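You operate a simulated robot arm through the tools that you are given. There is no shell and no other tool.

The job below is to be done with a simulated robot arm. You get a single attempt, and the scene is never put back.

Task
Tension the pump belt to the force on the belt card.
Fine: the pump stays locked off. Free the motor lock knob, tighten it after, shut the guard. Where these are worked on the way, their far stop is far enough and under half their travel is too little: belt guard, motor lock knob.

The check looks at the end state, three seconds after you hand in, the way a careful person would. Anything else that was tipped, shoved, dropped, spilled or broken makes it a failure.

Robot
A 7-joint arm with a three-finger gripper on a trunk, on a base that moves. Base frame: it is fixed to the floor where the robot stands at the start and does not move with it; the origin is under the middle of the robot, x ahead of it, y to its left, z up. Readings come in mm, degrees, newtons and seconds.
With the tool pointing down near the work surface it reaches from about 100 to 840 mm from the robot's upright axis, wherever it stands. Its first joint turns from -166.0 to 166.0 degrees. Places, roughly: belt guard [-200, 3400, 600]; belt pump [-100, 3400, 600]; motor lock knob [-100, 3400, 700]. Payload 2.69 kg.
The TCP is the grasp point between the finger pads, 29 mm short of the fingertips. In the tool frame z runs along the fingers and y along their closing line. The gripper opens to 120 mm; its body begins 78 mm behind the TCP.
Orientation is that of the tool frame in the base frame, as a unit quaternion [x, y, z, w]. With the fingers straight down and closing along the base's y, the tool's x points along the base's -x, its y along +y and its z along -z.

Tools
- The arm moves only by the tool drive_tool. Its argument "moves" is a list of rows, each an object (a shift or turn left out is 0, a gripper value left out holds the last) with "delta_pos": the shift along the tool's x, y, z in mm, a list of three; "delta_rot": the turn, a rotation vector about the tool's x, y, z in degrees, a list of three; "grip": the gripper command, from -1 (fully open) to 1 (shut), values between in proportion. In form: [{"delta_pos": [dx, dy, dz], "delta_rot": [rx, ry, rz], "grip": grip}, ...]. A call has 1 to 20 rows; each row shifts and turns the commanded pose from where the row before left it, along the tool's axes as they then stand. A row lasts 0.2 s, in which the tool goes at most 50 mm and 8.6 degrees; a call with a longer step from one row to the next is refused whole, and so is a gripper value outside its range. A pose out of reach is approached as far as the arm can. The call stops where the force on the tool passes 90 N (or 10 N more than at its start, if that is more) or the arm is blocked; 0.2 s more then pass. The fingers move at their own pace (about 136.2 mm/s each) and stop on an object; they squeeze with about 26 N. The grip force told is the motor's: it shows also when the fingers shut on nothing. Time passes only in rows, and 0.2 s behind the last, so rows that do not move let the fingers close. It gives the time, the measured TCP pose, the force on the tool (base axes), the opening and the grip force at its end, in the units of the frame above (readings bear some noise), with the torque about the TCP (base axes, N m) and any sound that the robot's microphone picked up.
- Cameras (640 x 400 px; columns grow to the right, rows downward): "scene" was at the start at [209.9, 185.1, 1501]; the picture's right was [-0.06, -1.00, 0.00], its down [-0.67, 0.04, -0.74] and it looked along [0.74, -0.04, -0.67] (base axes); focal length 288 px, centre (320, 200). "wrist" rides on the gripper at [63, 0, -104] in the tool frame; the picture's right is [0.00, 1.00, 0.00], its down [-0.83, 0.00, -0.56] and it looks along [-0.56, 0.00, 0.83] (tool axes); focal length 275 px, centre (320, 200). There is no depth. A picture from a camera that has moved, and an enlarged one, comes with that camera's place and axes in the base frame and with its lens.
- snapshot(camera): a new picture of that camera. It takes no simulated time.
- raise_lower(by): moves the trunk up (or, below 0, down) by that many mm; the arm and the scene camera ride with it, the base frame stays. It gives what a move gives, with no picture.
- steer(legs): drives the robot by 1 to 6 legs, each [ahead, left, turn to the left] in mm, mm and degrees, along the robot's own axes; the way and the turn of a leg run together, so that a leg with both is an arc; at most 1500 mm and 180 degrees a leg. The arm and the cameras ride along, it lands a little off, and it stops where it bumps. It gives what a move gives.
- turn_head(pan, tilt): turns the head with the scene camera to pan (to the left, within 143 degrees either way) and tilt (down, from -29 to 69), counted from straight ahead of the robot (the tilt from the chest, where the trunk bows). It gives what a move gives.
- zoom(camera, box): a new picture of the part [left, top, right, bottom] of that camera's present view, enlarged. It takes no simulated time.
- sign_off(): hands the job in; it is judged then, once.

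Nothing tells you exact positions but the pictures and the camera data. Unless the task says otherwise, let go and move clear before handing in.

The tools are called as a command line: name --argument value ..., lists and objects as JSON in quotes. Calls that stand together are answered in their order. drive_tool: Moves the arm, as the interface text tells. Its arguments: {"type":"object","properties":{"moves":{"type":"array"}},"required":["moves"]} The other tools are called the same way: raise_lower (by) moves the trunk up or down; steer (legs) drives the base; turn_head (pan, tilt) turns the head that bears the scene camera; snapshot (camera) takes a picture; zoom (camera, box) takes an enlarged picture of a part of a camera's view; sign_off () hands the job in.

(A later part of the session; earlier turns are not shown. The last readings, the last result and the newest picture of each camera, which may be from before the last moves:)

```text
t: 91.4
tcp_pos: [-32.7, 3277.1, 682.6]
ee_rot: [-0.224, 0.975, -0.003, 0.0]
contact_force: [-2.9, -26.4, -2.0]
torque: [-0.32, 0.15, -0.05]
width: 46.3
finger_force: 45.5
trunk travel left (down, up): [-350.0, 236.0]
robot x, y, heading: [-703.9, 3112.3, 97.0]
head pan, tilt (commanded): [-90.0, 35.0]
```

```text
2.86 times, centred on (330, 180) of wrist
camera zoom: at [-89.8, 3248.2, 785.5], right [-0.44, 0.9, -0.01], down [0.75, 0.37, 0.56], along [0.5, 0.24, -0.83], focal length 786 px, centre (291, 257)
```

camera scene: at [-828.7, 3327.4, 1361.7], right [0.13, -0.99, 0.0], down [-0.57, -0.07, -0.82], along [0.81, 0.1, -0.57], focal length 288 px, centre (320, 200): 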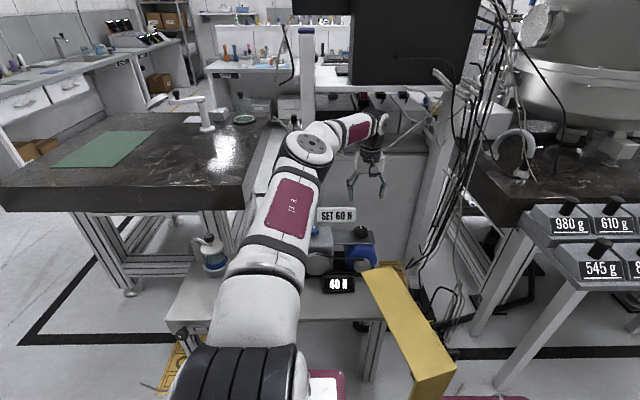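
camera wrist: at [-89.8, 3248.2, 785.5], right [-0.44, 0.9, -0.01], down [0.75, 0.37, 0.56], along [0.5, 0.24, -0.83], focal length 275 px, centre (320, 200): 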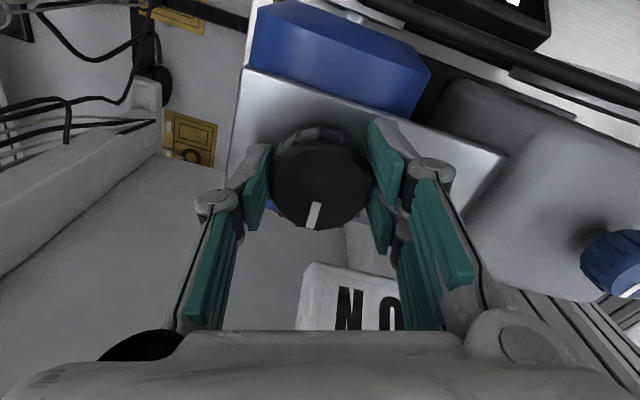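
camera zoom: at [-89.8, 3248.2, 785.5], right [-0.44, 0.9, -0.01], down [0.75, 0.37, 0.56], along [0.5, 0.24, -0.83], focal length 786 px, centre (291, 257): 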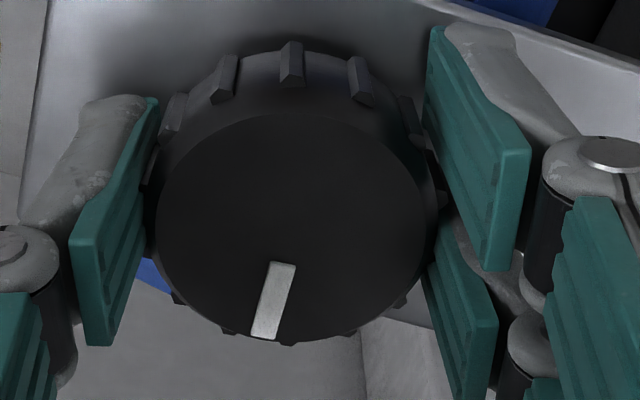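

The pointer moved only a few degrees so far. I'll continue the turn to see whether the knob is following or slipping.

drive_tool --moves '[{"delta_rot": [0, 0, -6]}, {"delta_rot": [0, 0, -6]}, {"delta_rot": [0, 0, -6]}, {"delta_rot": [0, 0, -6]}]'

zoom --camera "scene" --box '[335, 215, 385, 250]'

zoom --camera "wrist" --box '[240, 110, 420, 250]'

```text
t: 92.4
tcp_pos: [-28.1, 3279.0, 682.8]
ee_rot: [-0.423, 0.906, -0.005, 0.004]
contact_force: [26.6, -27.7, -10.6]
torque: [0.22, -0.76, 0.03]
width: 46.6
finger_force: 44.9
trunk travel left (down, up): [-350.0, 236.0]
robot x, y, heading: [-697.7, 3107.2, 97.2]
head pan, tilt (commanded): [-90.0, 35.0]
```

```text
11.43 times, centred on (360, 232) of scene
camera zoom: at [-827.3, 3326.9, 1361.9], right [0.13, -0.99, 0.0], down [-0.57, -0.07, -0.82], along [0.81, 0.1, -0.57], focal length 3290 px, centre (-137, -171)
```

zoom: 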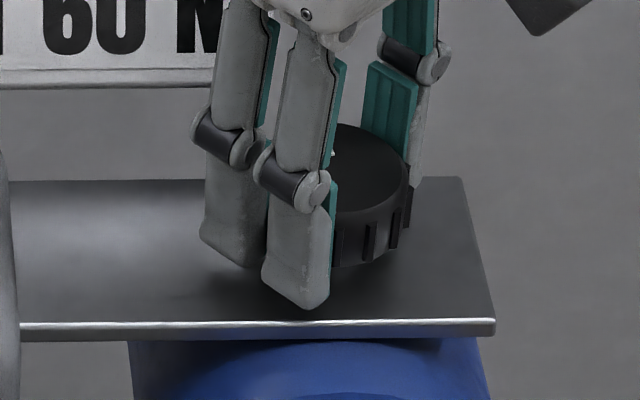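

```text
2.86 times, centred on (330, 180) of wrist
camera zoom: at [-70.4, 3229.5, 785.5], right [-0.77, 0.64, -0.01], down [0.52, 0.64, 0.56], along [0.37, 0.42, -0.83], focal length 786 px, centre (291, 257)
```

zoom: 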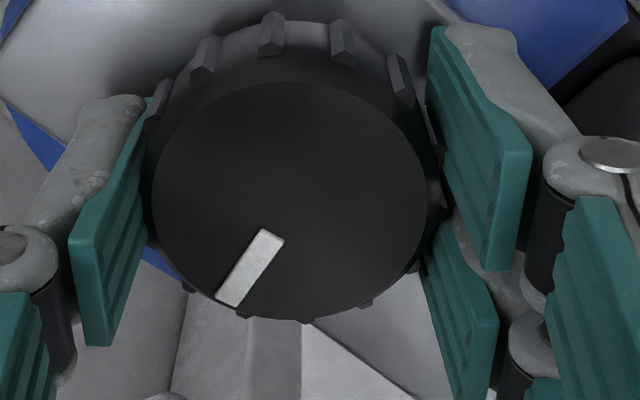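

The knob has turned from about 8° to 23° while the gripper turned 42°, so it is partly slipping. Near-zero torque at rest suggests it is damped, so I'll turn more slowly.

drive_tool --moves '[{"delta_rot": [0, 0, -2]}, {"delta_rot": [0, 0, -2]}, {"delta_rot": [0, 0, -2]}, {"delta_rot": [0, 0, -2]}, {"delta_rot": [0, 0, -2]}, {"delta_rot": [0, 0, -2]}, {"delta_rot": [0, 0, -2]}, {"delta_rot": [0, 0, -2]}]'

zoom --camera "wrist" --box '[240, 110, 420, 250]'

zoom --camera "scene" --box '[300, 190, 400, 300]'

```text
t: 94.2
tcp_pos: [-28.8, 3278.1, 682.2]
ee_rot: [-0.544, 0.839, -0.007, 0.003]
contact_force: [33.0, -25.4, -6.6]
torque: [0.48, -0.77, -0.06]
width: 46.5
finger_force: 44.8
trunk travel left (down, up): [-350.0, 236.0]
robot x, y, heading: [-698.6, 3109.1, 97.2]
head pan, tilt (commanded): [-90.0, 35.0]
```

```text
2.86 times, centred on (330, 180) of wrist
camera zoom: at [-56.2, 3219.4, 785.8], right [-0.91, 0.4, -0.01], down [0.33, 0.76, 0.55], along [0.23, 0.5, -0.83], focal length 786 px, centre (291, 257)
```

zoom: 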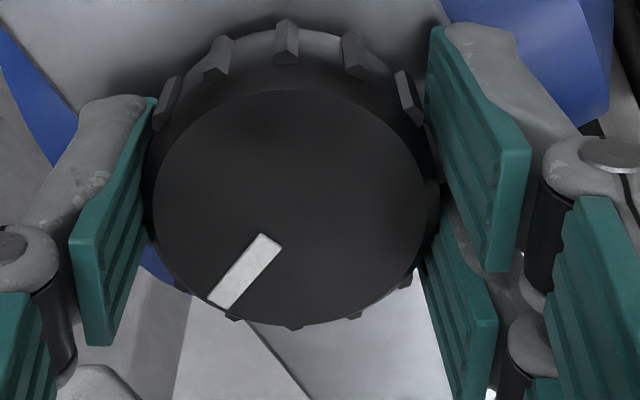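

```text
3.64 times, centred on (350, 245) of scene
camera zoom: at [-827.4, 3326.8, 1361.9], right [0.13, -0.99, 0.0], down [-0.57, -0.07, -0.82], along [0.81, 0.1, -0.57], focal length 1047 px, centre (211, 36)
```

zoom: 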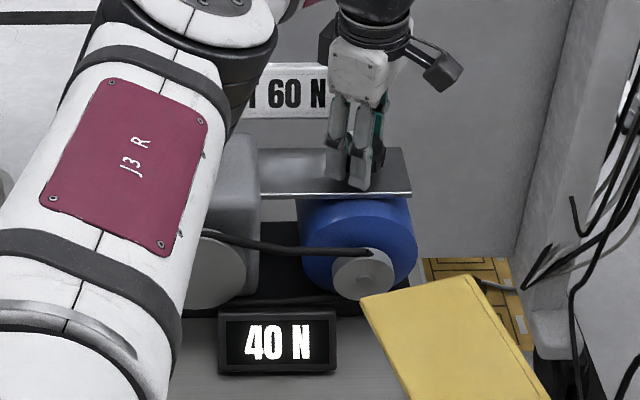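

Slower turning follows better. The tool is off-centre along its closing line (about 40 N sideways), so I'll recentre and keep turning slowly.

drive_tool --moves '[{"delta_pos": [0, -4, 0]}, {"delta_rot": [0, 0, -1.2]}, {"delta_rot": [0, 0, -1.2]}, {"delta_rot": [0, 0, -1.2]}, {"delta_rot": [0, 0, -1.2]}, {"delta_rot": [0, 0, -1.2]}, {"delta_rot": [0, 0, -1.2]}, {"delta_rot": [0, 0, -1.2]}, {"delta_rot": [0, 0, -1.2]}, {"delta_rot": [0, 0, -1.2]}, {"delta_rot": [0, 0, -1.2]}]'

zoom --camera "wrist" --box '[240, 110, 420, 250]'

```text
t: 96.6
tcp_pos: [-29.3, 3278.8, 681.4]
ee_rot: [-0.628, 0.778, -0.002, 0.001]
contact_force: [-6.0, -10.5, 0.4]
torque: [0.27, -0.27, 0.02]
width: 46.2
finger_force: 44.9
trunk travel left (down, up): [-350.0, 236.0]
robot x, y, heading: [-697.9, 3107.9, 97.4]
head pan, tilt (commanded): [-90.0, 35.0]
```

```text
2.86 times, centred on (330, 180) of wrist
camera zoom: at [-42.3, 3215.2, 785.8], right [-0.98, 0.2, -0.01], down [0.17, 0.82, 0.55], along [0.12, 0.54, -0.83], focal length 786 px, centre (291, 257)
```

zoom: 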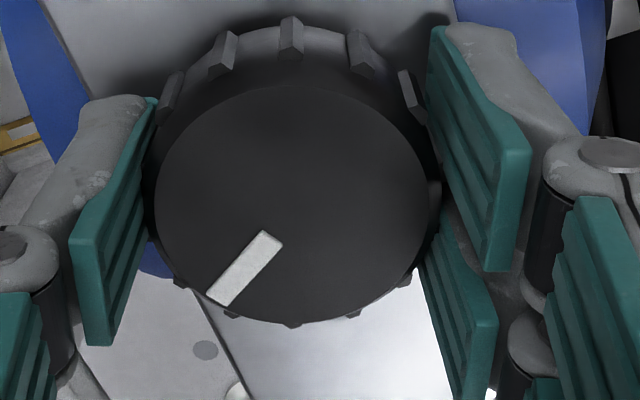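

The knob follows well at this slow rate and has turned about 35°. I'll continue.

drive_tool --moves '[{"delta_rot": [0, 0, -1.5]}, {"delta_rot": [0, 0, -1.5]}, {"delta_rot": [0, 0, -1.5]}, {"delta_rot": [0, 0, -1.5]}, {"delta_rot": [0, 0, -1.5]}, {"delta_rot": [0, 0, -1.5]}, {"delta_rot": [0, 0, -1.5]}, {"delta_rot": [0, 0, -1.5]}, {"delta_rot": [0, 0, -1.5]}, {"delta_rot": [0, 0, -1.5]}, {"delta_rot": [0, 0, -1.5]}, {"delta_rot": [0, 0, -1.5]}, {"delta_rot": [0, 0, -1.5]}, {"delta_rot": [0, 0, -1.5]}, {"delta_rot": [0, 0, -1.5]}, {"delta_rot": [0, 0, -1.5]}]'

zoom --camera "wrist" --box '[240, 110, 420, 250]'

snapshot --camera "scene"

```text
t: 100.0
tcp_pos: [-28.5, 3280.2, 682.9]
ee_rot: [0.777, -0.63, 0.001, 0.0]
contact_force: [-22.3, 4.6, -1.9]
torque: [0.62, 0.44, 0.04]
width: 46.6
finger_force: 45.1
trunk travel left (down, up): [-350.0, 236.0]
robot x, y, heading: [-697.7, 3114.7, 97.1]
head pan, tilt (commanded): [-90.0, 35.0]
```

```text
2.86 times, centred on (330, 180) of wrist
camera zoom: at [-15.5, 3215.6, 786.0], right [-0.98, -0.21, 0.0], down [-0.18, 0.81, 0.55], along [-0.11, 0.54, -0.83], focal length 786 px, centre (291, 257)
```

zoom: 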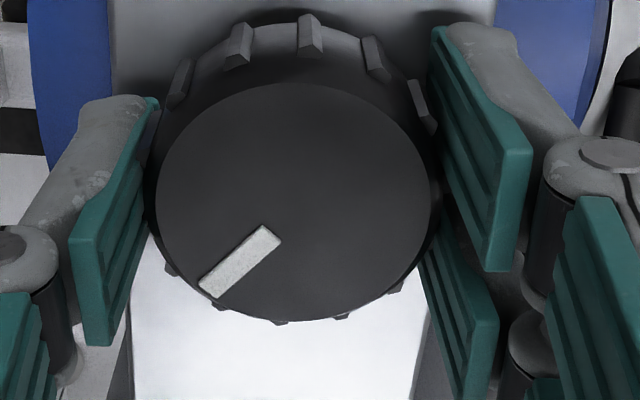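

```text
taken
camera scene: at [-829.1, 3327.6, 1361.6], right [0.13, -0.99, 0.0], down [-0.57, -0.07, -0.82], along [0.81, 0.1, -0.57], focal length 288 px, centre (320, 200)
```

scene: 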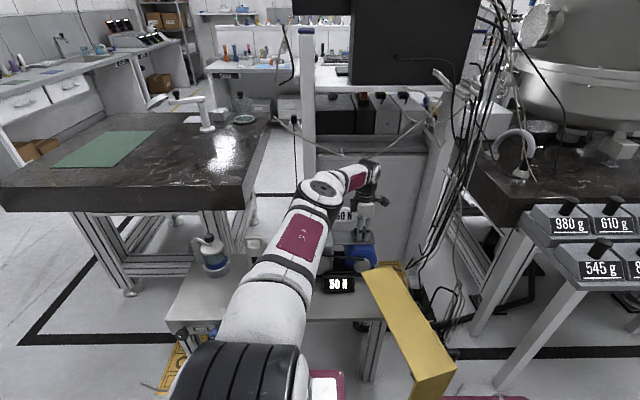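

zoom --camera "scene" --box '[300, 210, 400, 300]'

```text
4.44 times, centred on (350, 255) of scene
camera zoom: at [-829.1, 3327.6, 1361.6], right [0.13, -0.99, 0.0], down [-0.57, -0.07, -0.82], along [0.81, 0.1, -0.57], focal length 1280 px, centre (187, -44)
```

zoom: 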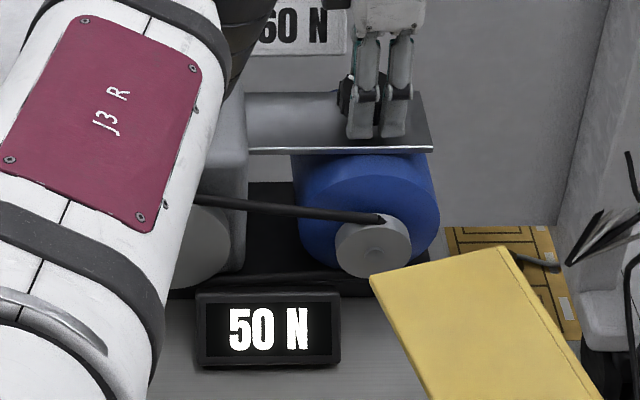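

The display now reads 50 N, so the lock is loosening and the motor shifted slightly under my side force. I'll keep turning the knob toward its free stop, watching for a torque rise.

drive_tool --moves '[{"delta_rot": [0, 0, -1.5]}, {"delta_rot": [0, 0, -1.5]}, {"delta_rot": [0, 0, -1.5]}, {"delta_rot": [0, 0, -1.5]}, {"delta_rot": [0, 0, -1.5]}, {"delta_rot": [0, 0, -1.5]}, {"delta_rot": [0, 0, -1.5]}, {"delta_rot": [0, 0, -1.5]}, {"delta_rot": [0, 0, -1.5]}, {"delta_rot": [0, 0, -1.5]}]'

zoom --camera "wrist" --box '[240, 110, 420, 250]'

zoom --camera "scene" --box '[300, 210, 400, 300]'

```text
t: 102.2
tcp_pos: [-28.2, 3278.8, 682.5]
ee_rot: [0.853, -0.522, 0.002, -0.001]
contact_force: [-17.5, 7.2, -0.7]
torque: [0.13, 0.37, -0.03]
width: 46.7
finger_force: 44.8
trunk travel left (down, up): [-350.0, 236.0]
robot x, y, heading: [-697.4, 3108.5, 97.5]
head pan, tilt (commanded): [-90.0, 35.0]
```

```text
2.86 times, centred on (330, 180) of wrist
camera zoom: at [-0.1, 3221.2, 786.2], right [-0.89, -0.46, 0.0], down [-0.38, 0.74, 0.55], along [-0.25, 0.49, -0.83], focal length 786 px, centre (291, 257)
```

zoom: 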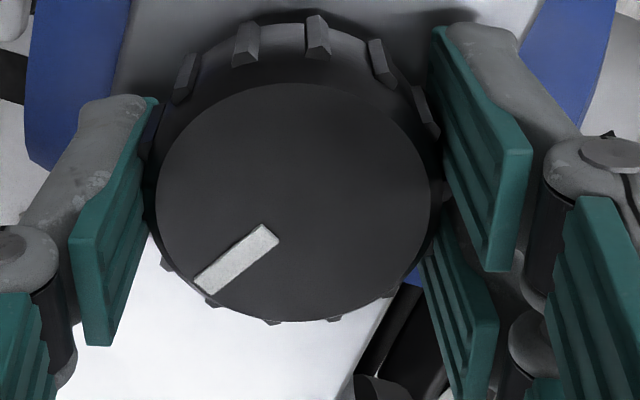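

```text
4.44 times, centred on (350, 255) of scene
camera zoom: at [-829.0, 3327.6, 1361.6], right [0.13, -0.99, 0.0], down [-0.57, -0.07, -0.82], along [0.81, 0.1, -0.57], focal length 1280 px, centre (187, -44)
```

zoom: 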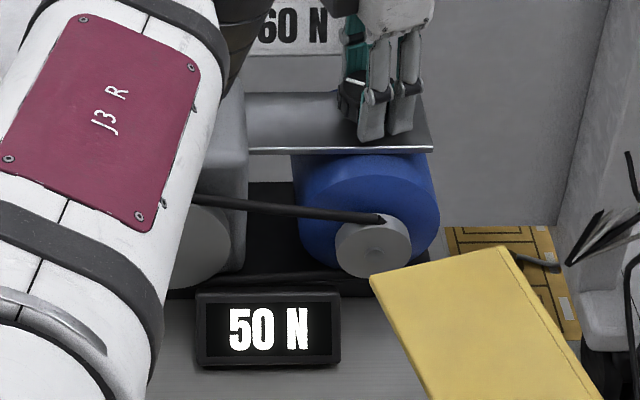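

drive_tool --moves '[{"delta_rot": [0, 0, -1.6]}, {"delta_rot": [0, 0, -1.6]}, {"delta_rot": [0, 0, -1.6]}, {"delta_rot": [0, 0, -1.6]}, {"delta_rot": [0, 0, -1.6]}, {"delta_rot": [0, 0, -1.6]}, {"delta_rot": [0, 0, -1.6]}, {"delta_rot": [0, 0, -1.6]}, {"delta_rot": [0, 0, -1.6]}, {"delta_rot": [0, 0, -1.6]}, {"delta_rot": [0, 0, -1.6]}, {"delta_rot": [0, 0, -1.6]}, {"delta_rot": [0, 0, -1.6]}, {"delta_rot": [0, 0, -1.6]}, {"delta_rot": [0, 0, -1.6]}, {"delta_rot": [0, 0, -1.6]}]'

zoom --camera "wrist" --box '[240, 110, 420, 250]'

zoom --camera "scene" --box '[300, 210, 400, 300]'

```text
t: 105.6
tcp_pos: [-27.8, 3279.4, 682.0]
ee_rot: [0.947, -0.32, 0.003, 0.0]
contact_force: [-12.8, 9.0, -1.2]
torque: [0.57, 0.13, -0.02]
width: 46.4
finger_force: 45.2
trunk travel left (down, up): [-350.0, 236.0]
robot x, y, heading: [-698.6, 3109.1, 97.4]
head pan, tilt (commanded): [-90.0, 35.0]
```

```text
2.86 times, centred on (330, 180) of wrist
camera zoom: at [20.9, 3239.4, 786.1], right [-0.6, -0.8, 0.0], down [-0.67, 0.5, 0.55], along [-0.44, 0.33, -0.83], focal length 786 px, centre (291, 257)
```

zoom: 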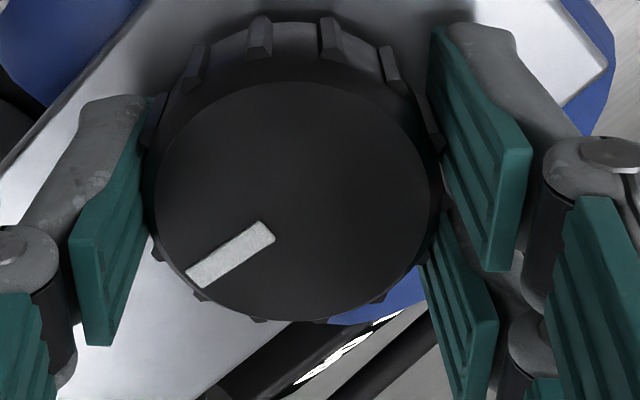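

```text
4.44 times, centred on (350, 255) of scene
camera zoom: at [-828.8, 3327.7, 1361.6], right [0.13, -0.99, 0.0], down [-0.57, -0.07, -0.82], along [0.81, 0.1, -0.57], focal length 1280 px, centre (187, -44)
```

zoom: 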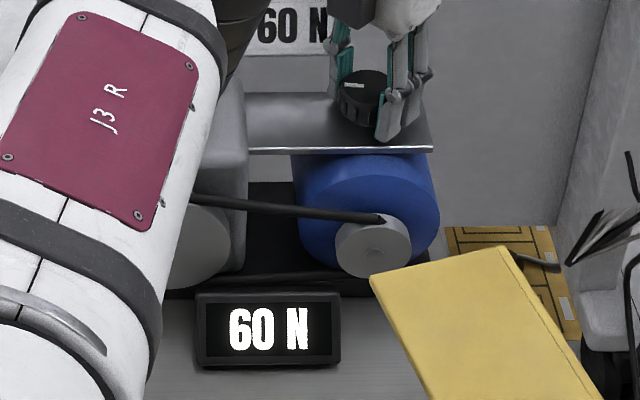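

The display has gone 40 → 50 → 60 N purely with this knob's angle, so the black knob is really the tension adjuster. The stated lock knob place (-100, 3400, 700) fits the blue knob at (-62, 3444, 682). I'll release here, look at everything, then work the blue knob first as the lock.

drive_tool --moves '[{"grip": 0}, {"grip": -0.5}, {"grip": -0.5}, {"delta_pos": [0, 0, -20]}, {"delta_pos": [0, 0, -30]}, {"delta_pos": [0, 0, -40]}, {"delta_pos": [0, 0, -40]}]'

snapshot --camera "wrist"

zoom --camera "scene" --box '[300, 200, 400, 300]'

zoom --camera "scene" --box '[330, 215, 390, 255]'

```text
t: 107.2
tcp_pos: [-27.6, 3277.1, 811.2]
ee_rot: [0.946, -0.323, 0.003, 0.001]
contact_force: [0.5, -0.5, -0.9]
torque: [-0.01, 0.02, -0.01]
width: 90.2
finger_force: 0.2
trunk travel left (down, up): [-350.0, 236.0]
robot x, y, heading: [-699.1, 3112.8, 97.3]
head pan, tilt (commanded): [-90.0, 35.0]
```

```text
taken
camera wrist: at [22.4, 3235.8, 914.9], right [-0.61, -0.8, 0.0], down [-0.66, 0.51, 0.55], along [-0.44, 0.33, -0.83], focal length 275 px, centre (320, 200)
```

wrist: 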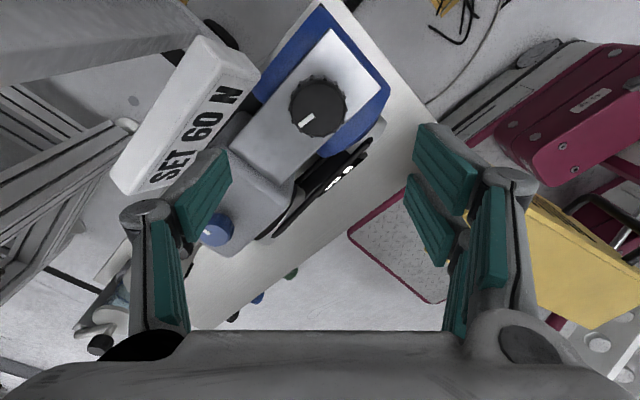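

```text
4.00 times, centred on (350, 250) of scene
camera zoom: at [-828.4, 3327.6, 1361.7], right [0.13, -0.99, 0.0], down [-0.57, -0.07, -0.82], along [0.81, 0.1, -0.57], focal length 1152 px, centre (200, 0)
```

zoom: 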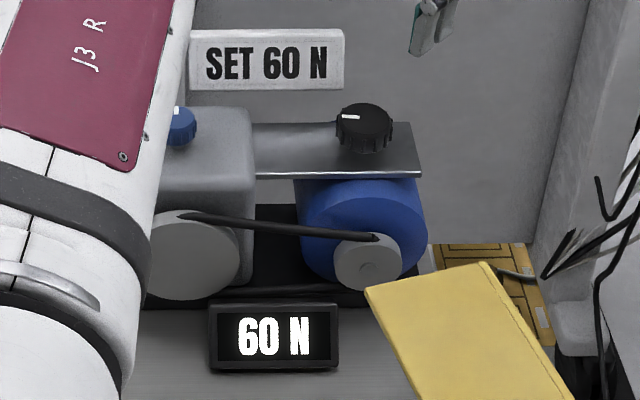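

```text
10.00 times, centred on (360, 235) of scene
camera zoom: at [-828.4, 3327.6, 1361.7], right [0.13, -0.99, 0.0], down [-0.57, -0.07, -0.82], along [0.81, 0.1, -0.57], focal length 2879 px, centre (-80, -150)
```

zoom: 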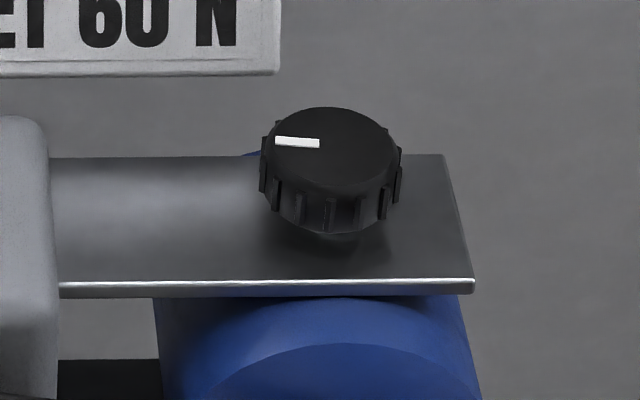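

The knob's pointer has turned about 72° in total (two steps of 36°) and the display holds 60 N. Now I'll rotate the wrist back and move above the blue knob to inspect it.

drive_tool --moves '[{"delta_rot": [0, 0, 8.4]}, {"delta_rot": [0, 0, 8.4]}, {"delta_rot": [0, 0, 8.4]}, {"delta_rot": [0, 0, 8.4]}, {"delta_rot": [0, 0, 8.4]}, {"delta_rot": [0, 0, 8.4]}, {"delta_rot": [0, 0, 8.4]}, {"delta_rot": [0, 0, 8.4]}, {"delta_rot": [0, 0, 8.4]}, {"delta_rot": [0, 0, 8.4]}, {"delta_rot": [0, 0, 8.4]}, {"delta_rot": [0, 0, 8.4]}, {"delta_rot": [0, 0, 8.4]}, {"delta_rot": [0, 0, 8.4]}, {"delta_rot": [0, 0, 8.4]}, {"delta_rot": [0, 0, 8.4]}, {"delta_pos": [2.6, 43.3, 0]}, {"delta_pos": [2.6, 43.3, 0]}, {"delta_pos": [2.6, 43.3, 0]}, {"delta_pos": [2.6, 43.3, 0]}]'

snapshot --camera "wrist"

snapshot --camera "scene"

```text
t: 111.4
tcp_pos: [-60.9, 3449.7, 809.6]
ee_rot: [-0.069, 0.998, -0.002, 0.003]
contact_force: [-0.6, -1.8, 0.4]
torque: [0.05, 0.0, -0.01]
width: 90.0
finger_force: 0.1
trunk travel left (down, up): [-350.0, 236.0]
robot x, y, heading: [-697.4, 3109.2, 97.1]
head pan, tilt (commanded): [-90.0, 35.0]
```

```text
taken
camera wrist: at [-124.7, 3439.4, 912.8], right [-0.14, 0.99, 0.0], down [0.82, 0.12, 0.56], along [0.56, 0.08, -0.83], focal length 275 px, centre (320, 200)
```

wrist: 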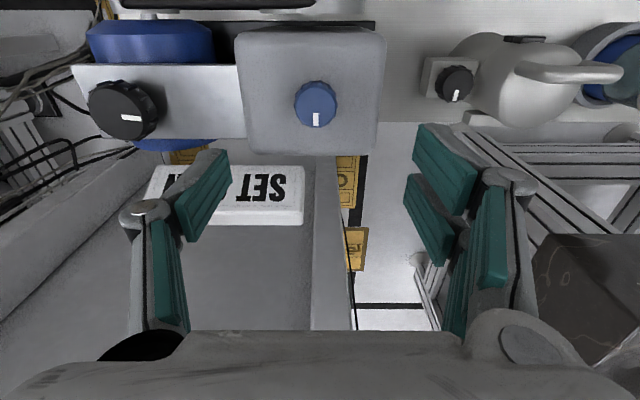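

```text
taken
camera scene: at [-828.3, 3327.2, 1361.8], right [0.13, -0.99, 0.0], down [-0.57, -0.07, -0.82], along [0.81, 0.1, -0.57], focal length 288 px, centre (320, 200)
```

scene: 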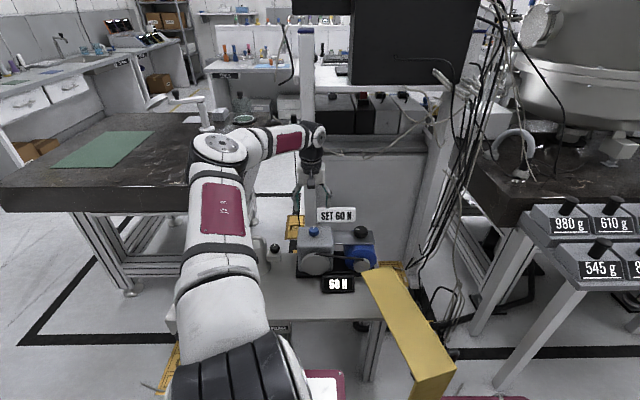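

zoom --camera "scene" --box '[285, 215, 345, 255]'

zoom --camera "wrist" --box '[225, 10, 405, 160]'

zoom --camera "scene" --box '[285, 195, 405, 300]'

```text
10.00 times, centred on (315, 235) of scene
camera zoom: at [-828.3, 3327.2, 1361.8], right [0.13, -0.99, 0.0], down [-0.57, -0.07, -0.82], along [0.81, 0.1, -0.57], focal length 2879 px, centre (370, -150)
```

zoom: 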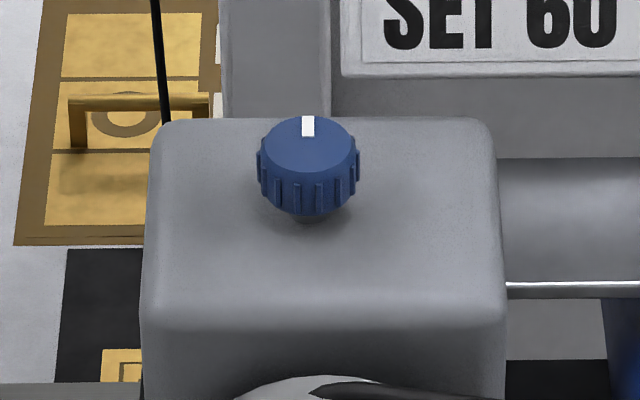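

```text
2.67 times, centred on (315, 85) of wrist
camera zoom: at [-124.7, 3439.4, 912.8], right [-0.14, 0.99, 0.0], down [0.82, 0.12, 0.56], along [0.56, 0.08, -0.83], focal length 734 px, centre (333, 507)
```

zoom: 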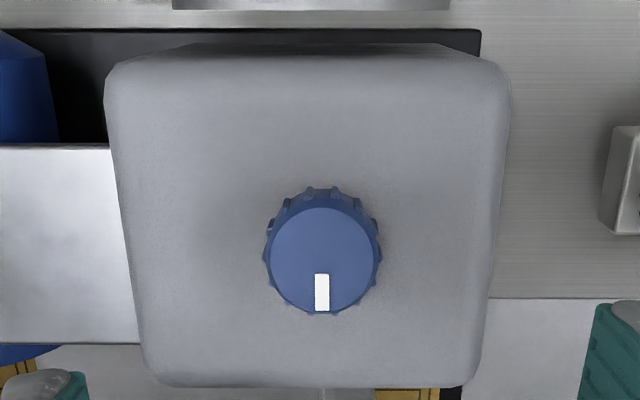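

```text
3.81 times, centred on (345, 248) of scene
camera zoom: at [-828.3, 3327.2, 1361.8], right [0.13, -0.99, 0.0], down [-0.57, -0.07, -0.82], along [0.81, 0.1, -0.57], focal length 1097 px, centre (225, 19)
```

zoom: 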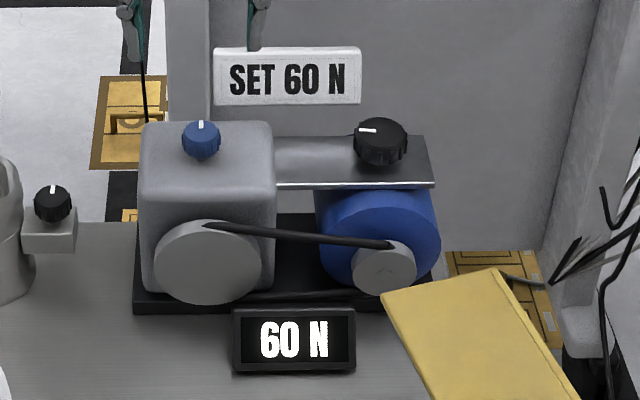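

The blue knob's top is at about (-64, 3445, 692), with the pump's top face at z≈659. I'll align, descend and grip it.

drive_tool --moves '[{"delta_pos": [3.7, -4.2, 30]}, {"delta_pos": [0, 0, 40]}, {"delta_pos": [0, 0, 25]}, {"delta_pos": [0, 0, 19.6]}, {"delta_pos": [0, 0, 0]}]'

snapshot --camera "wrist"

zoom --camera "scene" --box '[275, 195, 355, 255]'

```text
t: 112.6
tcp_pos: [-64.4, 3443.9, 696.0]
ee_rot: [-0.07, 0.998, -0.001, 0.003]
contact_force: [-0.7, 0.2, -0.8]
torque: [-0.01, 0.01, 0.0]
width: 90.2
finger_force: 0.1
trunk travel left (down, up): [-350.0, 236.0]
robot x, y, heading: [-700.2, 3105.4, 97.0]
head pan, tilt (commanded): [-90.0, 35.0]
```

```text
taken
camera wrist: at [-127.7, 3433.6, 799.3], right [-0.14, 0.99, 0.0], down [0.82, 0.12, 0.56], along [0.55, 0.08, -0.83], focal length 275 px, centre (320, 200)
```

wrist: 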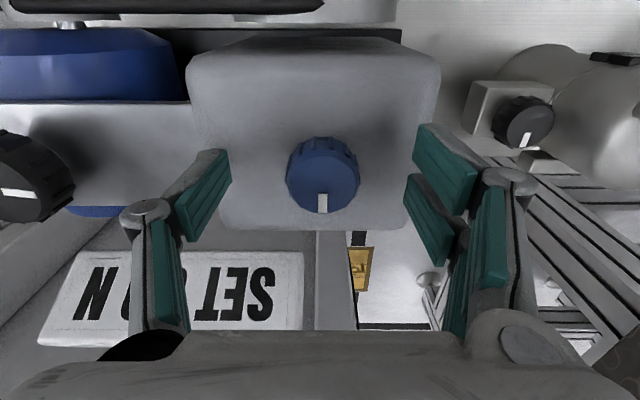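

```text
6.67 times, centred on (315, 225) of scene
camera zoom: at [-828.5, 3327.5, 1361.7], right [0.13, -0.99, 0.0], down [-0.57, -0.07, -0.82], along [0.81, 0.1, -0.57], focal length 1919 px, centre (353, 33)
```

zoom: 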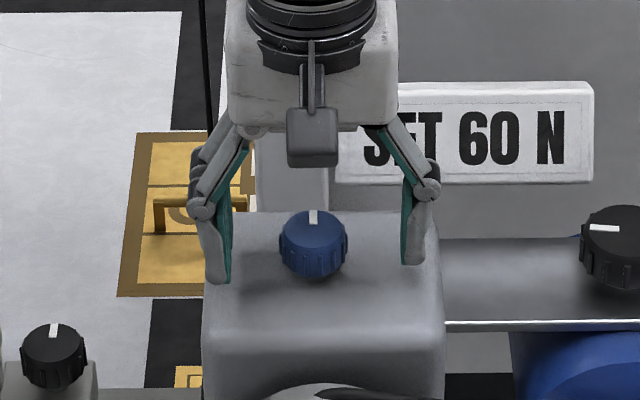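

Well aligned. I'll close on the blue knob.

drive_tool --moves '[{"grip": 0.3}, {"grip": 0.5}, {"grip": 1}, {"grip": 1}, {"grip": 1}]'

zoom --camera "wrist" --box '[240, 110, 420, 250]'

```text
t: 113.8
tcp_pos: [-64.5, 3446.1, 696.6]
ee_rot: [-0.07, 0.998, -0.001, 0.002]
contact_force: [-1.9, 9.4, 0.5]
torque: [0.27, 0.1, 0.09]
width: 32.8
finger_force: 45.5
trunk travel left (down, up): [-350.0, 236.0]
robot x, y, heading: [-699.0, 3112.2, 97.3]
head pan, tilt (commanded): [-90.0, 35.0]
```

```text
2.86 times, centred on (330, 180) of wrist
camera zoom: at [-127.8, 3434.6, 799.4], right [-0.14, 0.99, 0.0], down [0.82, 0.12, 0.56], along [0.55, 0.08, -0.83], focal length 786 px, centre (291, 257)
```

zoom: 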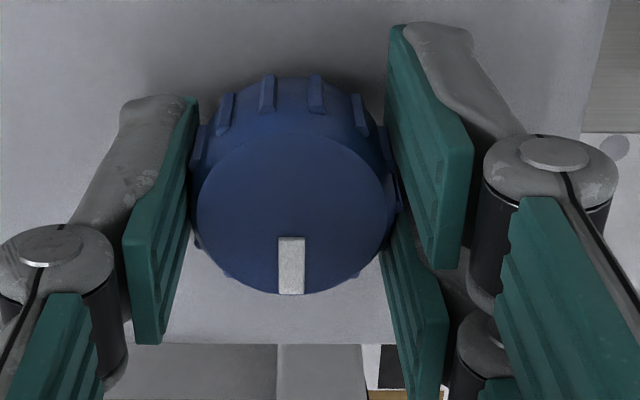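

Gripped. I'll turn it counter-clockwise slowly and watch the pointer and display.

drive_tool --moves '[{"delta_pos": [0, 1, 0]}, {"delta_rot": [0, 0, -1.6]}, {"delta_rot": [0, 0, -1.6]}, {"delta_rot": [0, 0, -1.6]}, {"delta_rot": [0, 0, -1.6]}, {"delta_rot": [0, 0, -1.6]}, {"delta_rot": [0, 0, -1.6]}, {"delta_rot": [0, 0, -1.6]}, {"delta_rot": [0, 0, -1.6]}, {"delta_rot": [0, 0, -1.6]}, {"delta_rot": [0, 0, -1.6]}]'

zoom --camera "wrist" --box '[240, 110, 420, 250]'

zoom --camera "scene" --box '[285, 195, 405, 300]'

```text
t: 116.2
tcp_pos: [-64.7, 3445.2, 696.5]
ee_rot: [-0.208, 0.978, -0.003, 0.002]
contact_force: [28.0, 1.0, -22.4]
torque: [0.23, -0.47, -0.09]
width: 33.0
finger_force: 44.8
trunk travel left (down, up): [-350.0, 236.0]
robot x, y, heading: [-696.6, 3109.1, 97.3]
head pan, tilt (commanded): [-90.0, 35.0]
```

```text
2.86 times, centred on (330, 180) of wrist
camera zoom: at [-122.9, 3417.6, 799.5], right [-0.41, 0.91, -0.01], down [0.75, 0.34, 0.56], along [0.51, 0.23, -0.83], focal length 786 px, centre (291, 257)
```

zoom: 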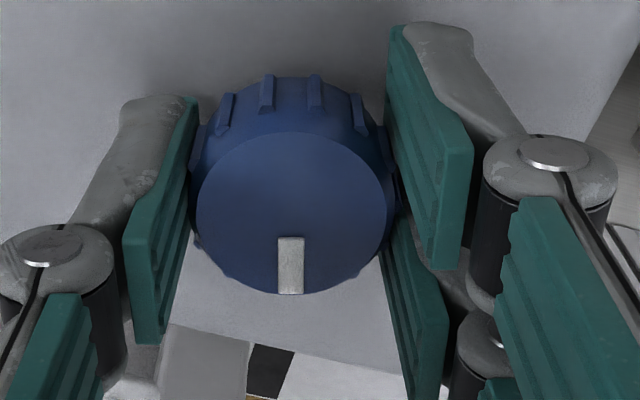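

```text
3.81 times, centred on (345, 248) of scene
camera zoom: at [-827.0, 3327.9, 1361.7], right [0.13, -0.99, 0.0], down [-0.57, -0.07, -0.82], along [0.81, 0.1, -0.57], focal length 1097 px, centre (225, 19)
```

zoom: 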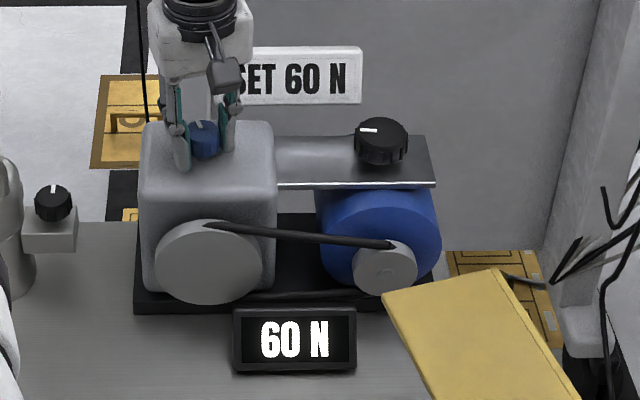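

The blue knob follows perfectly with no effect on the display, so it is the lock knob. I'll continue freeing it toward its stop.

drive_tool --moves '[{"delta_pos": [-2, 0, -0.5]}, {"delta_rot": [0, 0, -2.4]}, {"delta_rot": [0, 0, -2.4]}, {"delta_rot": [0, 0, -2.4]}, {"delta_rot": [0, 0, -2.4]}, {"delta_rot": [0, 0, -2.4]}, {"delta_rot": [0, 0, -2.4]}, {"delta_rot": [0, 0, -2.4]}, {"delta_rot": [0, 0, -2.4]}, {"delta_rot": [0, 0, -2.4]}, {"delta_rot": [0, 0, -2.4]}, {"delta_rot": [0, 0, -2.4]}, {"delta_rot": [0, 0, -2.4]}]'

zoom --camera "wrist" --box '[240, 110, 420, 250]'

zoom --camera "scene" --box '[285, 195, 405, 300]'

```text
t: 119.0
tcp_pos: [-64.1, 3445.3, 696.1]
ee_rot: [-0.444, 0.896, -0.004, 0.002]
contact_force: [6.8, -19.2, -28.5]
torque: [-0.43, 0.17, -0.09]
width: 33.0
finger_force: 45.3
trunk travel left (down, up): [-350.0, 236.0]
robot x, y, heading: [-697.7, 3109.8, 97.1]
head pan, tilt (commanded): [-90.0, 35.0]
```

```text
2.86 times, centred on (330, 180) of wrist
camera zoom: at [-102.3, 3392.5, 800.1], right [-0.8, 0.6, -0.01], down [0.5, 0.67, 0.56], along [0.34, 0.44, -0.83], focal length 786 px, centre (291, 257)
```

zoom: 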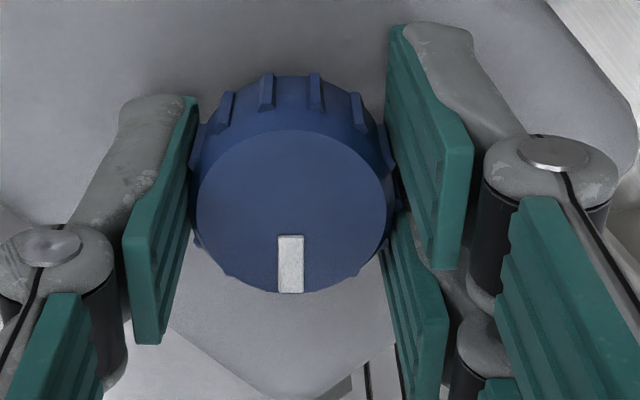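

```text
3.81 times, centred on (345, 248) of scene
camera zoom: at [-827.4, 3327.4, 1361.8], right [0.13, -0.99, 0.0], down [-0.57, -0.07, -0.82], along [0.81, 0.1, -0.57], focal length 1097 px, centre (225, 19)
```

zoom: 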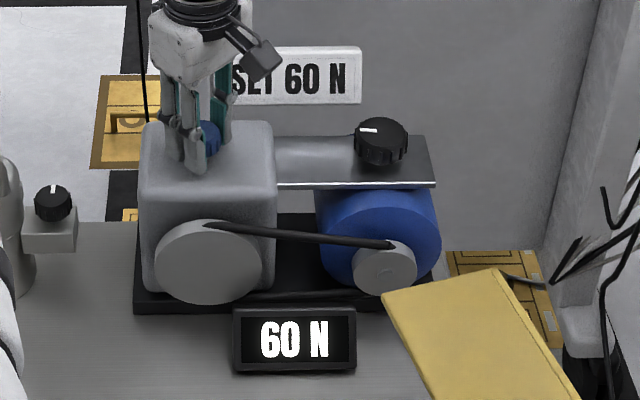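

drive_tool --moves '[{"delta_pos": [0, 0, 1.5]}, {"delta_rot": [0, 0, -2.8]}, {"delta_rot": [0, 0, -2.8]}, {"delta_rot": [0, 0, -2.8]}, {"delta_rot": [0, 0, -2.8]}, {"delta_rot": [0, 0, -2.8]}, {"delta_rot": [0, 0, -2.8]}, {"delta_rot": [0, 0, -2.8]}, {"delta_rot": [0, 0, -2.8]}, {"delta_rot": [0, 0, -2.8]}, {"delta_rot": [0, 0, -2.8]}, {"delta_rot": [0, 0, -2.8]}, {"delta_rot": [0, 0, -2.8]}, {"delta_rot": [0, 0, -2.8]}, {"delta_rot": [0, 0, -2.8]}, {"delta_rot": [0, 0, -2.8]}, {"delta_rot": [0, 0, -2.8]}]'

zoom --camera "wrist" --box '[240, 110, 420, 250]'

zoom --camera "scene" --box '[285, 195, 405, 300]'

```text
t: 122.6
tcp_pos: [-62.6, 3446.3, 695.9]
ee_rot: [0.753, -0.658, 0.005, -0.002]
contact_force: [21.7, -16.5, 1.6]
torque: [0.06, -0.29, -0.04]
width: 32.8
finger_force: 45.4
trunk travel left (down, up): [-350.0, 236.0]
robot x, y, heading: [-700.0, 3113.5, 97.1]
head pan, tilt (commanded): [-90.0, 35.0]
```

```text
2.86 times, centred on (330, 180) of wrist
camera zoom: at [-54.9, 3381.4, 800.4], right [-0.99, -0.14, -0.01], down [-0.12, 0.83, 0.55], along [-0.07, 0.55, -0.83], focal length 786 px, centre (291, 257)
```

zoom: 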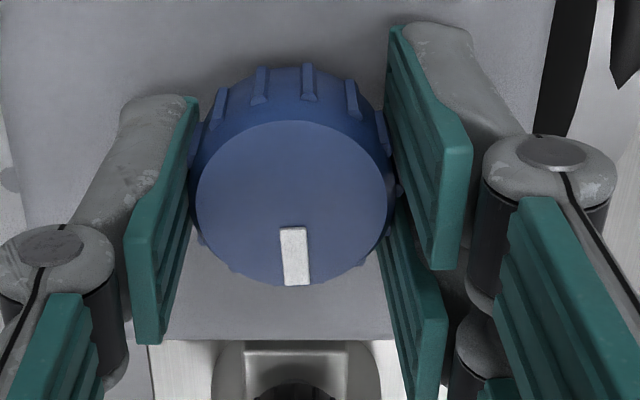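

```text
3.81 times, centred on (345, 248) of scene
camera zoom: at [-827.9, 3327.0, 1361.8], right [0.13, -0.99, 0.0], down [-0.57, -0.07, -0.82], along [0.81, 0.1, -0.57], focal length 1097 px, centre (225, 19)
```

zoom: 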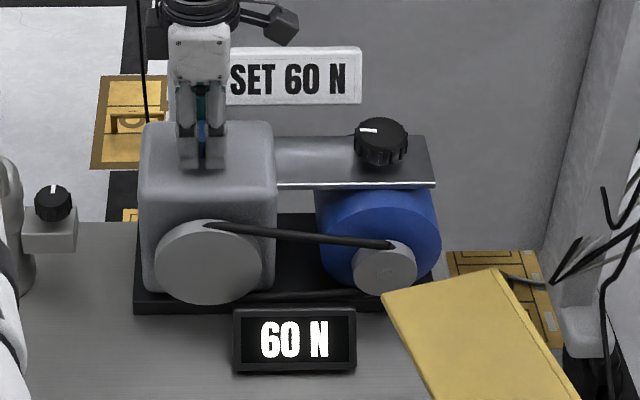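

About 90° turned with no stop yet. I'll continue.

drive_tool --moves '[{"delta_pos": [-1.5, 0, 0]}, {"delta_rot": [0, 0, -2.8]}, {"delta_rot": [0, 0, -2.8]}, {"delta_rot": [0, 0, -2.8]}, {"delta_rot": [0, 0, -2.8]}, {"delta_rot": [0, 0, -2.8]}, {"delta_rot": [0, 0, -2.8]}, {"delta_rot": [0, 0, -2.8]}, {"delta_rot": [0, 0, -2.8]}, {"delta_rot": [0, 0, -2.8]}, {"delta_rot": [0, 0, -2.8]}]'

zoom --camera "wrist" --box '[240, 110, 420, 250]'

zoom --camera "scene" --box '[285, 195, 405, 300]'

```text
t: 125.0
tcp_pos: [-61.5, 3444.5, 696.5]
ee_rot: [0.89, -0.456, 0.005, 0.0]
contact_force: [20.1, -16.4, 9.5]
torque: [-0.42, -0.33, -0.01]
width: 32.2
finger_force: 44.9
trunk travel left (down, up): [-350.0, 236.0]
robot x, y, heading: [-702.8, 3108.0, 97.1]
head pan, tilt (commanded): [-90.0, 35.0]
```

```text
2.86 times, centred on (330, 180) of wrist
camera zoom: at [-26.5, 3393.6, 800.6], right [-0.81, -0.59, 0.0], down [-0.49, 0.68, 0.55], along [-0.32, 0.45, -0.84], focal length 786 px, centre (291, 257)
```

zoom: 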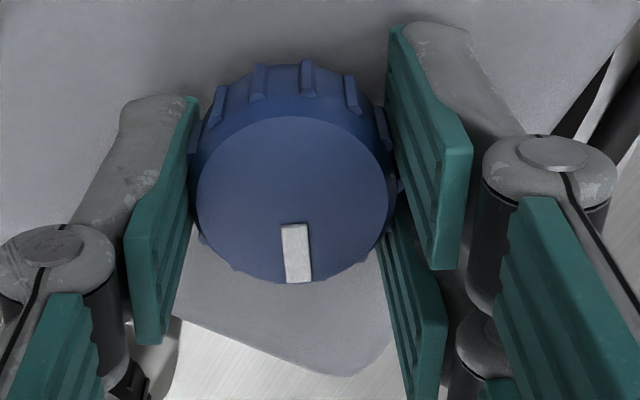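

```text
3.81 times, centred on (345, 248) of scene
camera zoom: at [-828.3, 3326.9, 1361.8], right [0.13, -0.99, 0.0], down [-0.57, -0.07, -0.82], along [0.81, 0.1, -0.57], focal length 1097 px, centre (225, 19)
```

zoom: 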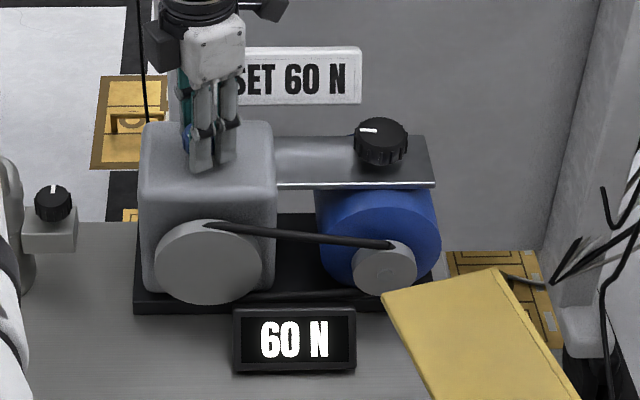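

About 118° turned and still no stop. I'll continue carefully.

drive_tool --moves '[{"delta_pos": [-1.5, 0, 0]}, {"delta_rot": [0, 0, -2.8]}, {"delta_rot": [0, 0, -2.8]}, {"delta_rot": [0, 0, -2.8]}, {"delta_rot": [0, 0, -2.8]}, {"delta_rot": [0, 0, -2.8]}, {"delta_rot": [0, 0, -2.8]}, {"delta_rot": [0, 0, -2.8]}, {"delta_rot": [0, 0, -2.8]}, {"delta_rot": [0, 0, -2.8]}, {"delta_rot": [0, 0, -2.8]}]'

zoom --camera "wrist" --box '[240, 110, 420, 250]'

zoom --camera "scene" --box '[285, 195, 405, 300]'

```text
t: 127.4
tcp_pos: [-64.9, 3445.0, 696.5]
ee_rot: [0.974, -0.228, 0.006, 0.003]
contact_force: [26.9, -20.1, -4.6]
torque: [-0.53, -0.81, 0.0]
width: 32.9
finger_force: 45.2
trunk travel left (down, up): [-350.0, 236.0]
robot x, y, heading: [-699.0, 3108.6, 97.1]
head pan, tilt (commanded): [-90.0, 35.0]
```

```text
2.86 times, centred on (330, 180) of wrist
camera zoom: at [-7.9, 3417.6, 800.7], right [-0.44, -0.9, 0.0], down [-0.75, 0.37, 0.55], along [-0.49, 0.24, -0.84], focal length 786 px, centre (291, 257)
```

zoom: 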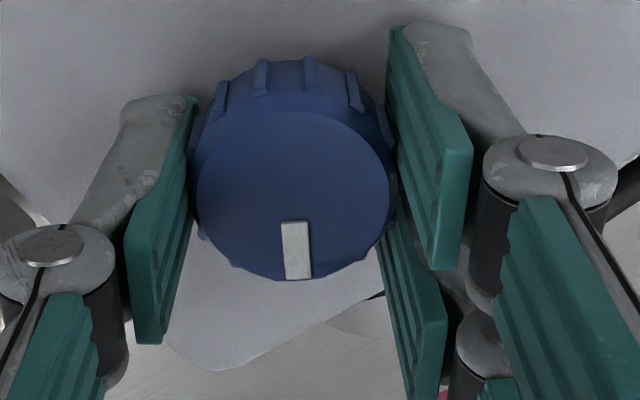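

```text
3.81 times, centred on (345, 248) of scene
camera zoom: at [-827.7, 3327.0, 1361.8], right [0.13, -0.99, 0.0], down [-0.57, -0.07, -0.82], along [0.81, 0.1, -0.57], focal length 1097 px, centre (225, 19)
```

zoom: 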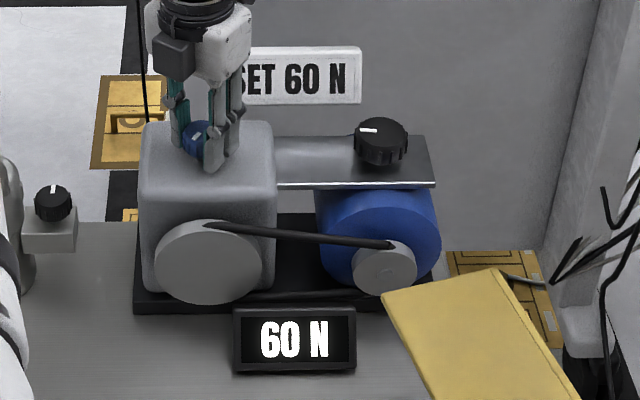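

drive_tool --moves '[{"delta_pos": [3, 0, 0]}, {"delta_rot": [0, 0, -2.8]}, {"delta_rot": [0, 0, -2.8]}, {"delta_rot": [0, 0, -2.8]}, {"delta_rot": [0, 0, -2.8]}, {"delta_rot": [0, 0, -2.8]}, {"delta_rot": [0, 0, -2.8]}, {"delta_rot": [0, 0, -2.8]}, {"delta_rot": [0, 0, -2.8]}, {"delta_rot": [0, 0, -2.8]}, {"delta_rot": [0, 0, -2.8]}]'

zoom --camera "wrist" --box '[240, 110, 420, 250]'

zoom --camera "scene" --box '[285, 195, 405, 300]'

```text
t: 129.8
tcp_pos: [-63.3, 3446.1, 694.8]
ee_rot: [1.0, 0.014, 0.003, 0.003]
contact_force: [-10.6, -20.1, -7.3]
torque: [-0.54, 0.32, -0.55]
width: 32.8
finger_force: 45.2
trunk travel left (down, up): [-350.0, 236.0]
robot x, y, heading: [-697.3, 3110.2, 97.2]
head pan, tilt (commanded): [-90.0, 35.0]
```

```text
2.86 times, centred on (330, 180) of wrist
camera zoom: at [-0.2, 3446.9, 799.8], right [0.03, -1.0, 0.0], down [-0.83, -0.02, 0.55], along [-0.55, -0.02, -0.83], focal length 786 px, centre (291, 257)
```

zoom: 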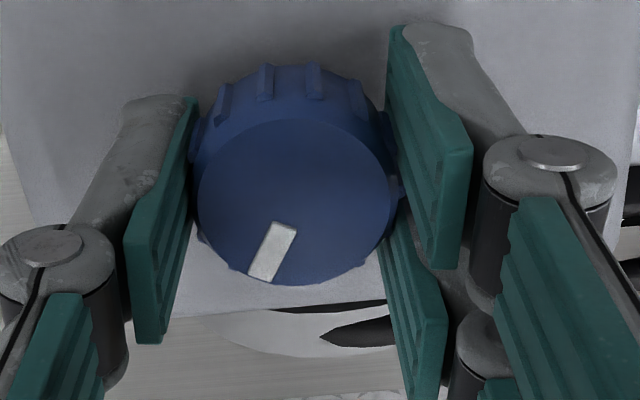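

```text
3.81 times, centred on (345, 248) of scene
camera zoom: at [-828.6, 3327.0, 1361.8], right [0.13, -0.99, 0.0], down [-0.57, -0.07, -0.82], along [0.81, 0.1, -0.57], focal length 1097 px, centre (225, 19)
```

zoom: 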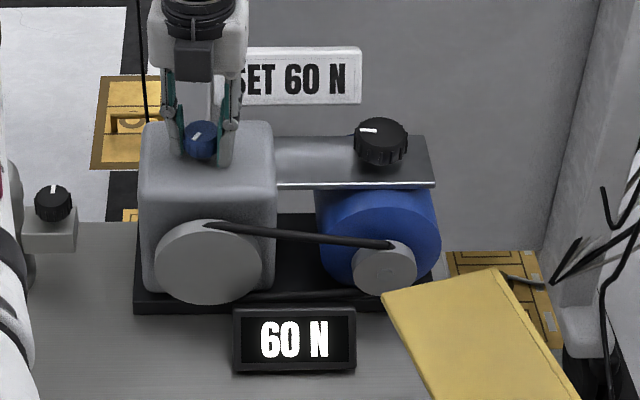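

The pointer now lags and torque shows -0.55 N·m, so the lock knob has hit its free stop after about 150° of travel. I'll release it, rise, and move back above the black tension knob.

drive_tool --moves '[{"grip": 0.2}, {"grip": -0.5}, {"grip": -0.5}, {"delta_pos": [0, 0, -25]}, {"delta_pos": [0, 0, -45]}, {"delta_pos": [0, 0, -45]}, {"delta_pos": [7.1, 42, 0]}, {"delta_pos": [7.1, 42, 0]}, {"delta_pos": [7.1, 42, 0]}, {"delta_pos": [7.1, 42, 0]}]'

snapshot --camera "wrist"

zoom --camera "scene" --box '[285, 195, 405, 300]'

```text
t: 132.0
tcp_pos: [-31.9, 3278.1, 812.9]
ee_rot: [1.0, 0.015, 0.003, 0.002]
contact_force: [-0.2, -0.3, 0.1]
torque: [-0.11, 0.02, -0.02]
width: 90.0
finger_force: 0.1
trunk travel left (down, up): [-350.0, 236.0]
robot x, y, heading: [-699.0, 3106.2, 97.3]
head pan, tilt (commanded): [-90.0, 35.0]
```

```text
taken
camera wrist: at [30.9, 3279.9, 917.2], right [0.04, -1.0, 0.0], down [-0.83, -0.03, 0.55], along [-0.55, -0.02, -0.83], focal length 275 px, centre (320, 200)
```

wrist: 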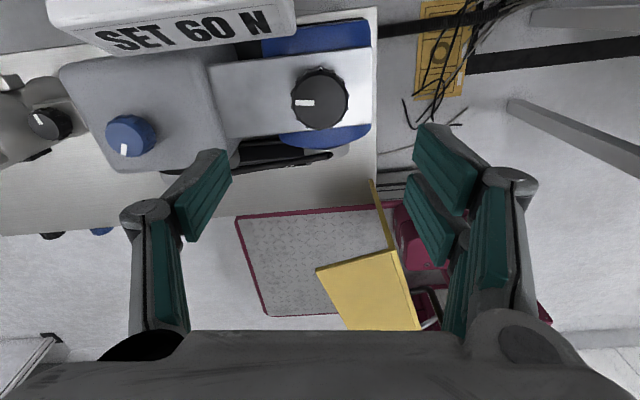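

```text
3.81 times, centred on (345, 248) of scene
camera zoom: at [-828.7, 3327.8, 1361.6], right [0.13, -0.99, 0.0], down [-0.57, -0.07, -0.82], along [0.81, 0.1, -0.57], focal length 1097 px, centre (225, 19)
```

zoom: 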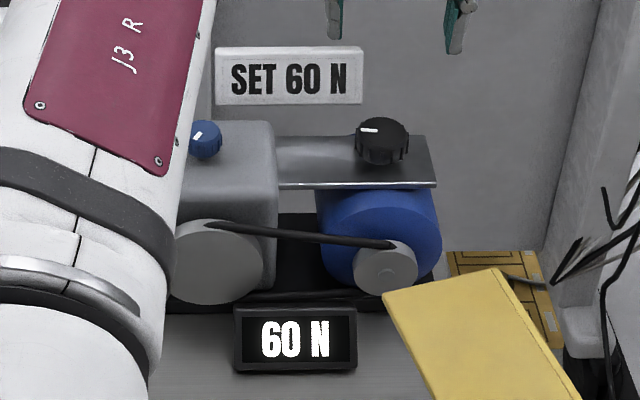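

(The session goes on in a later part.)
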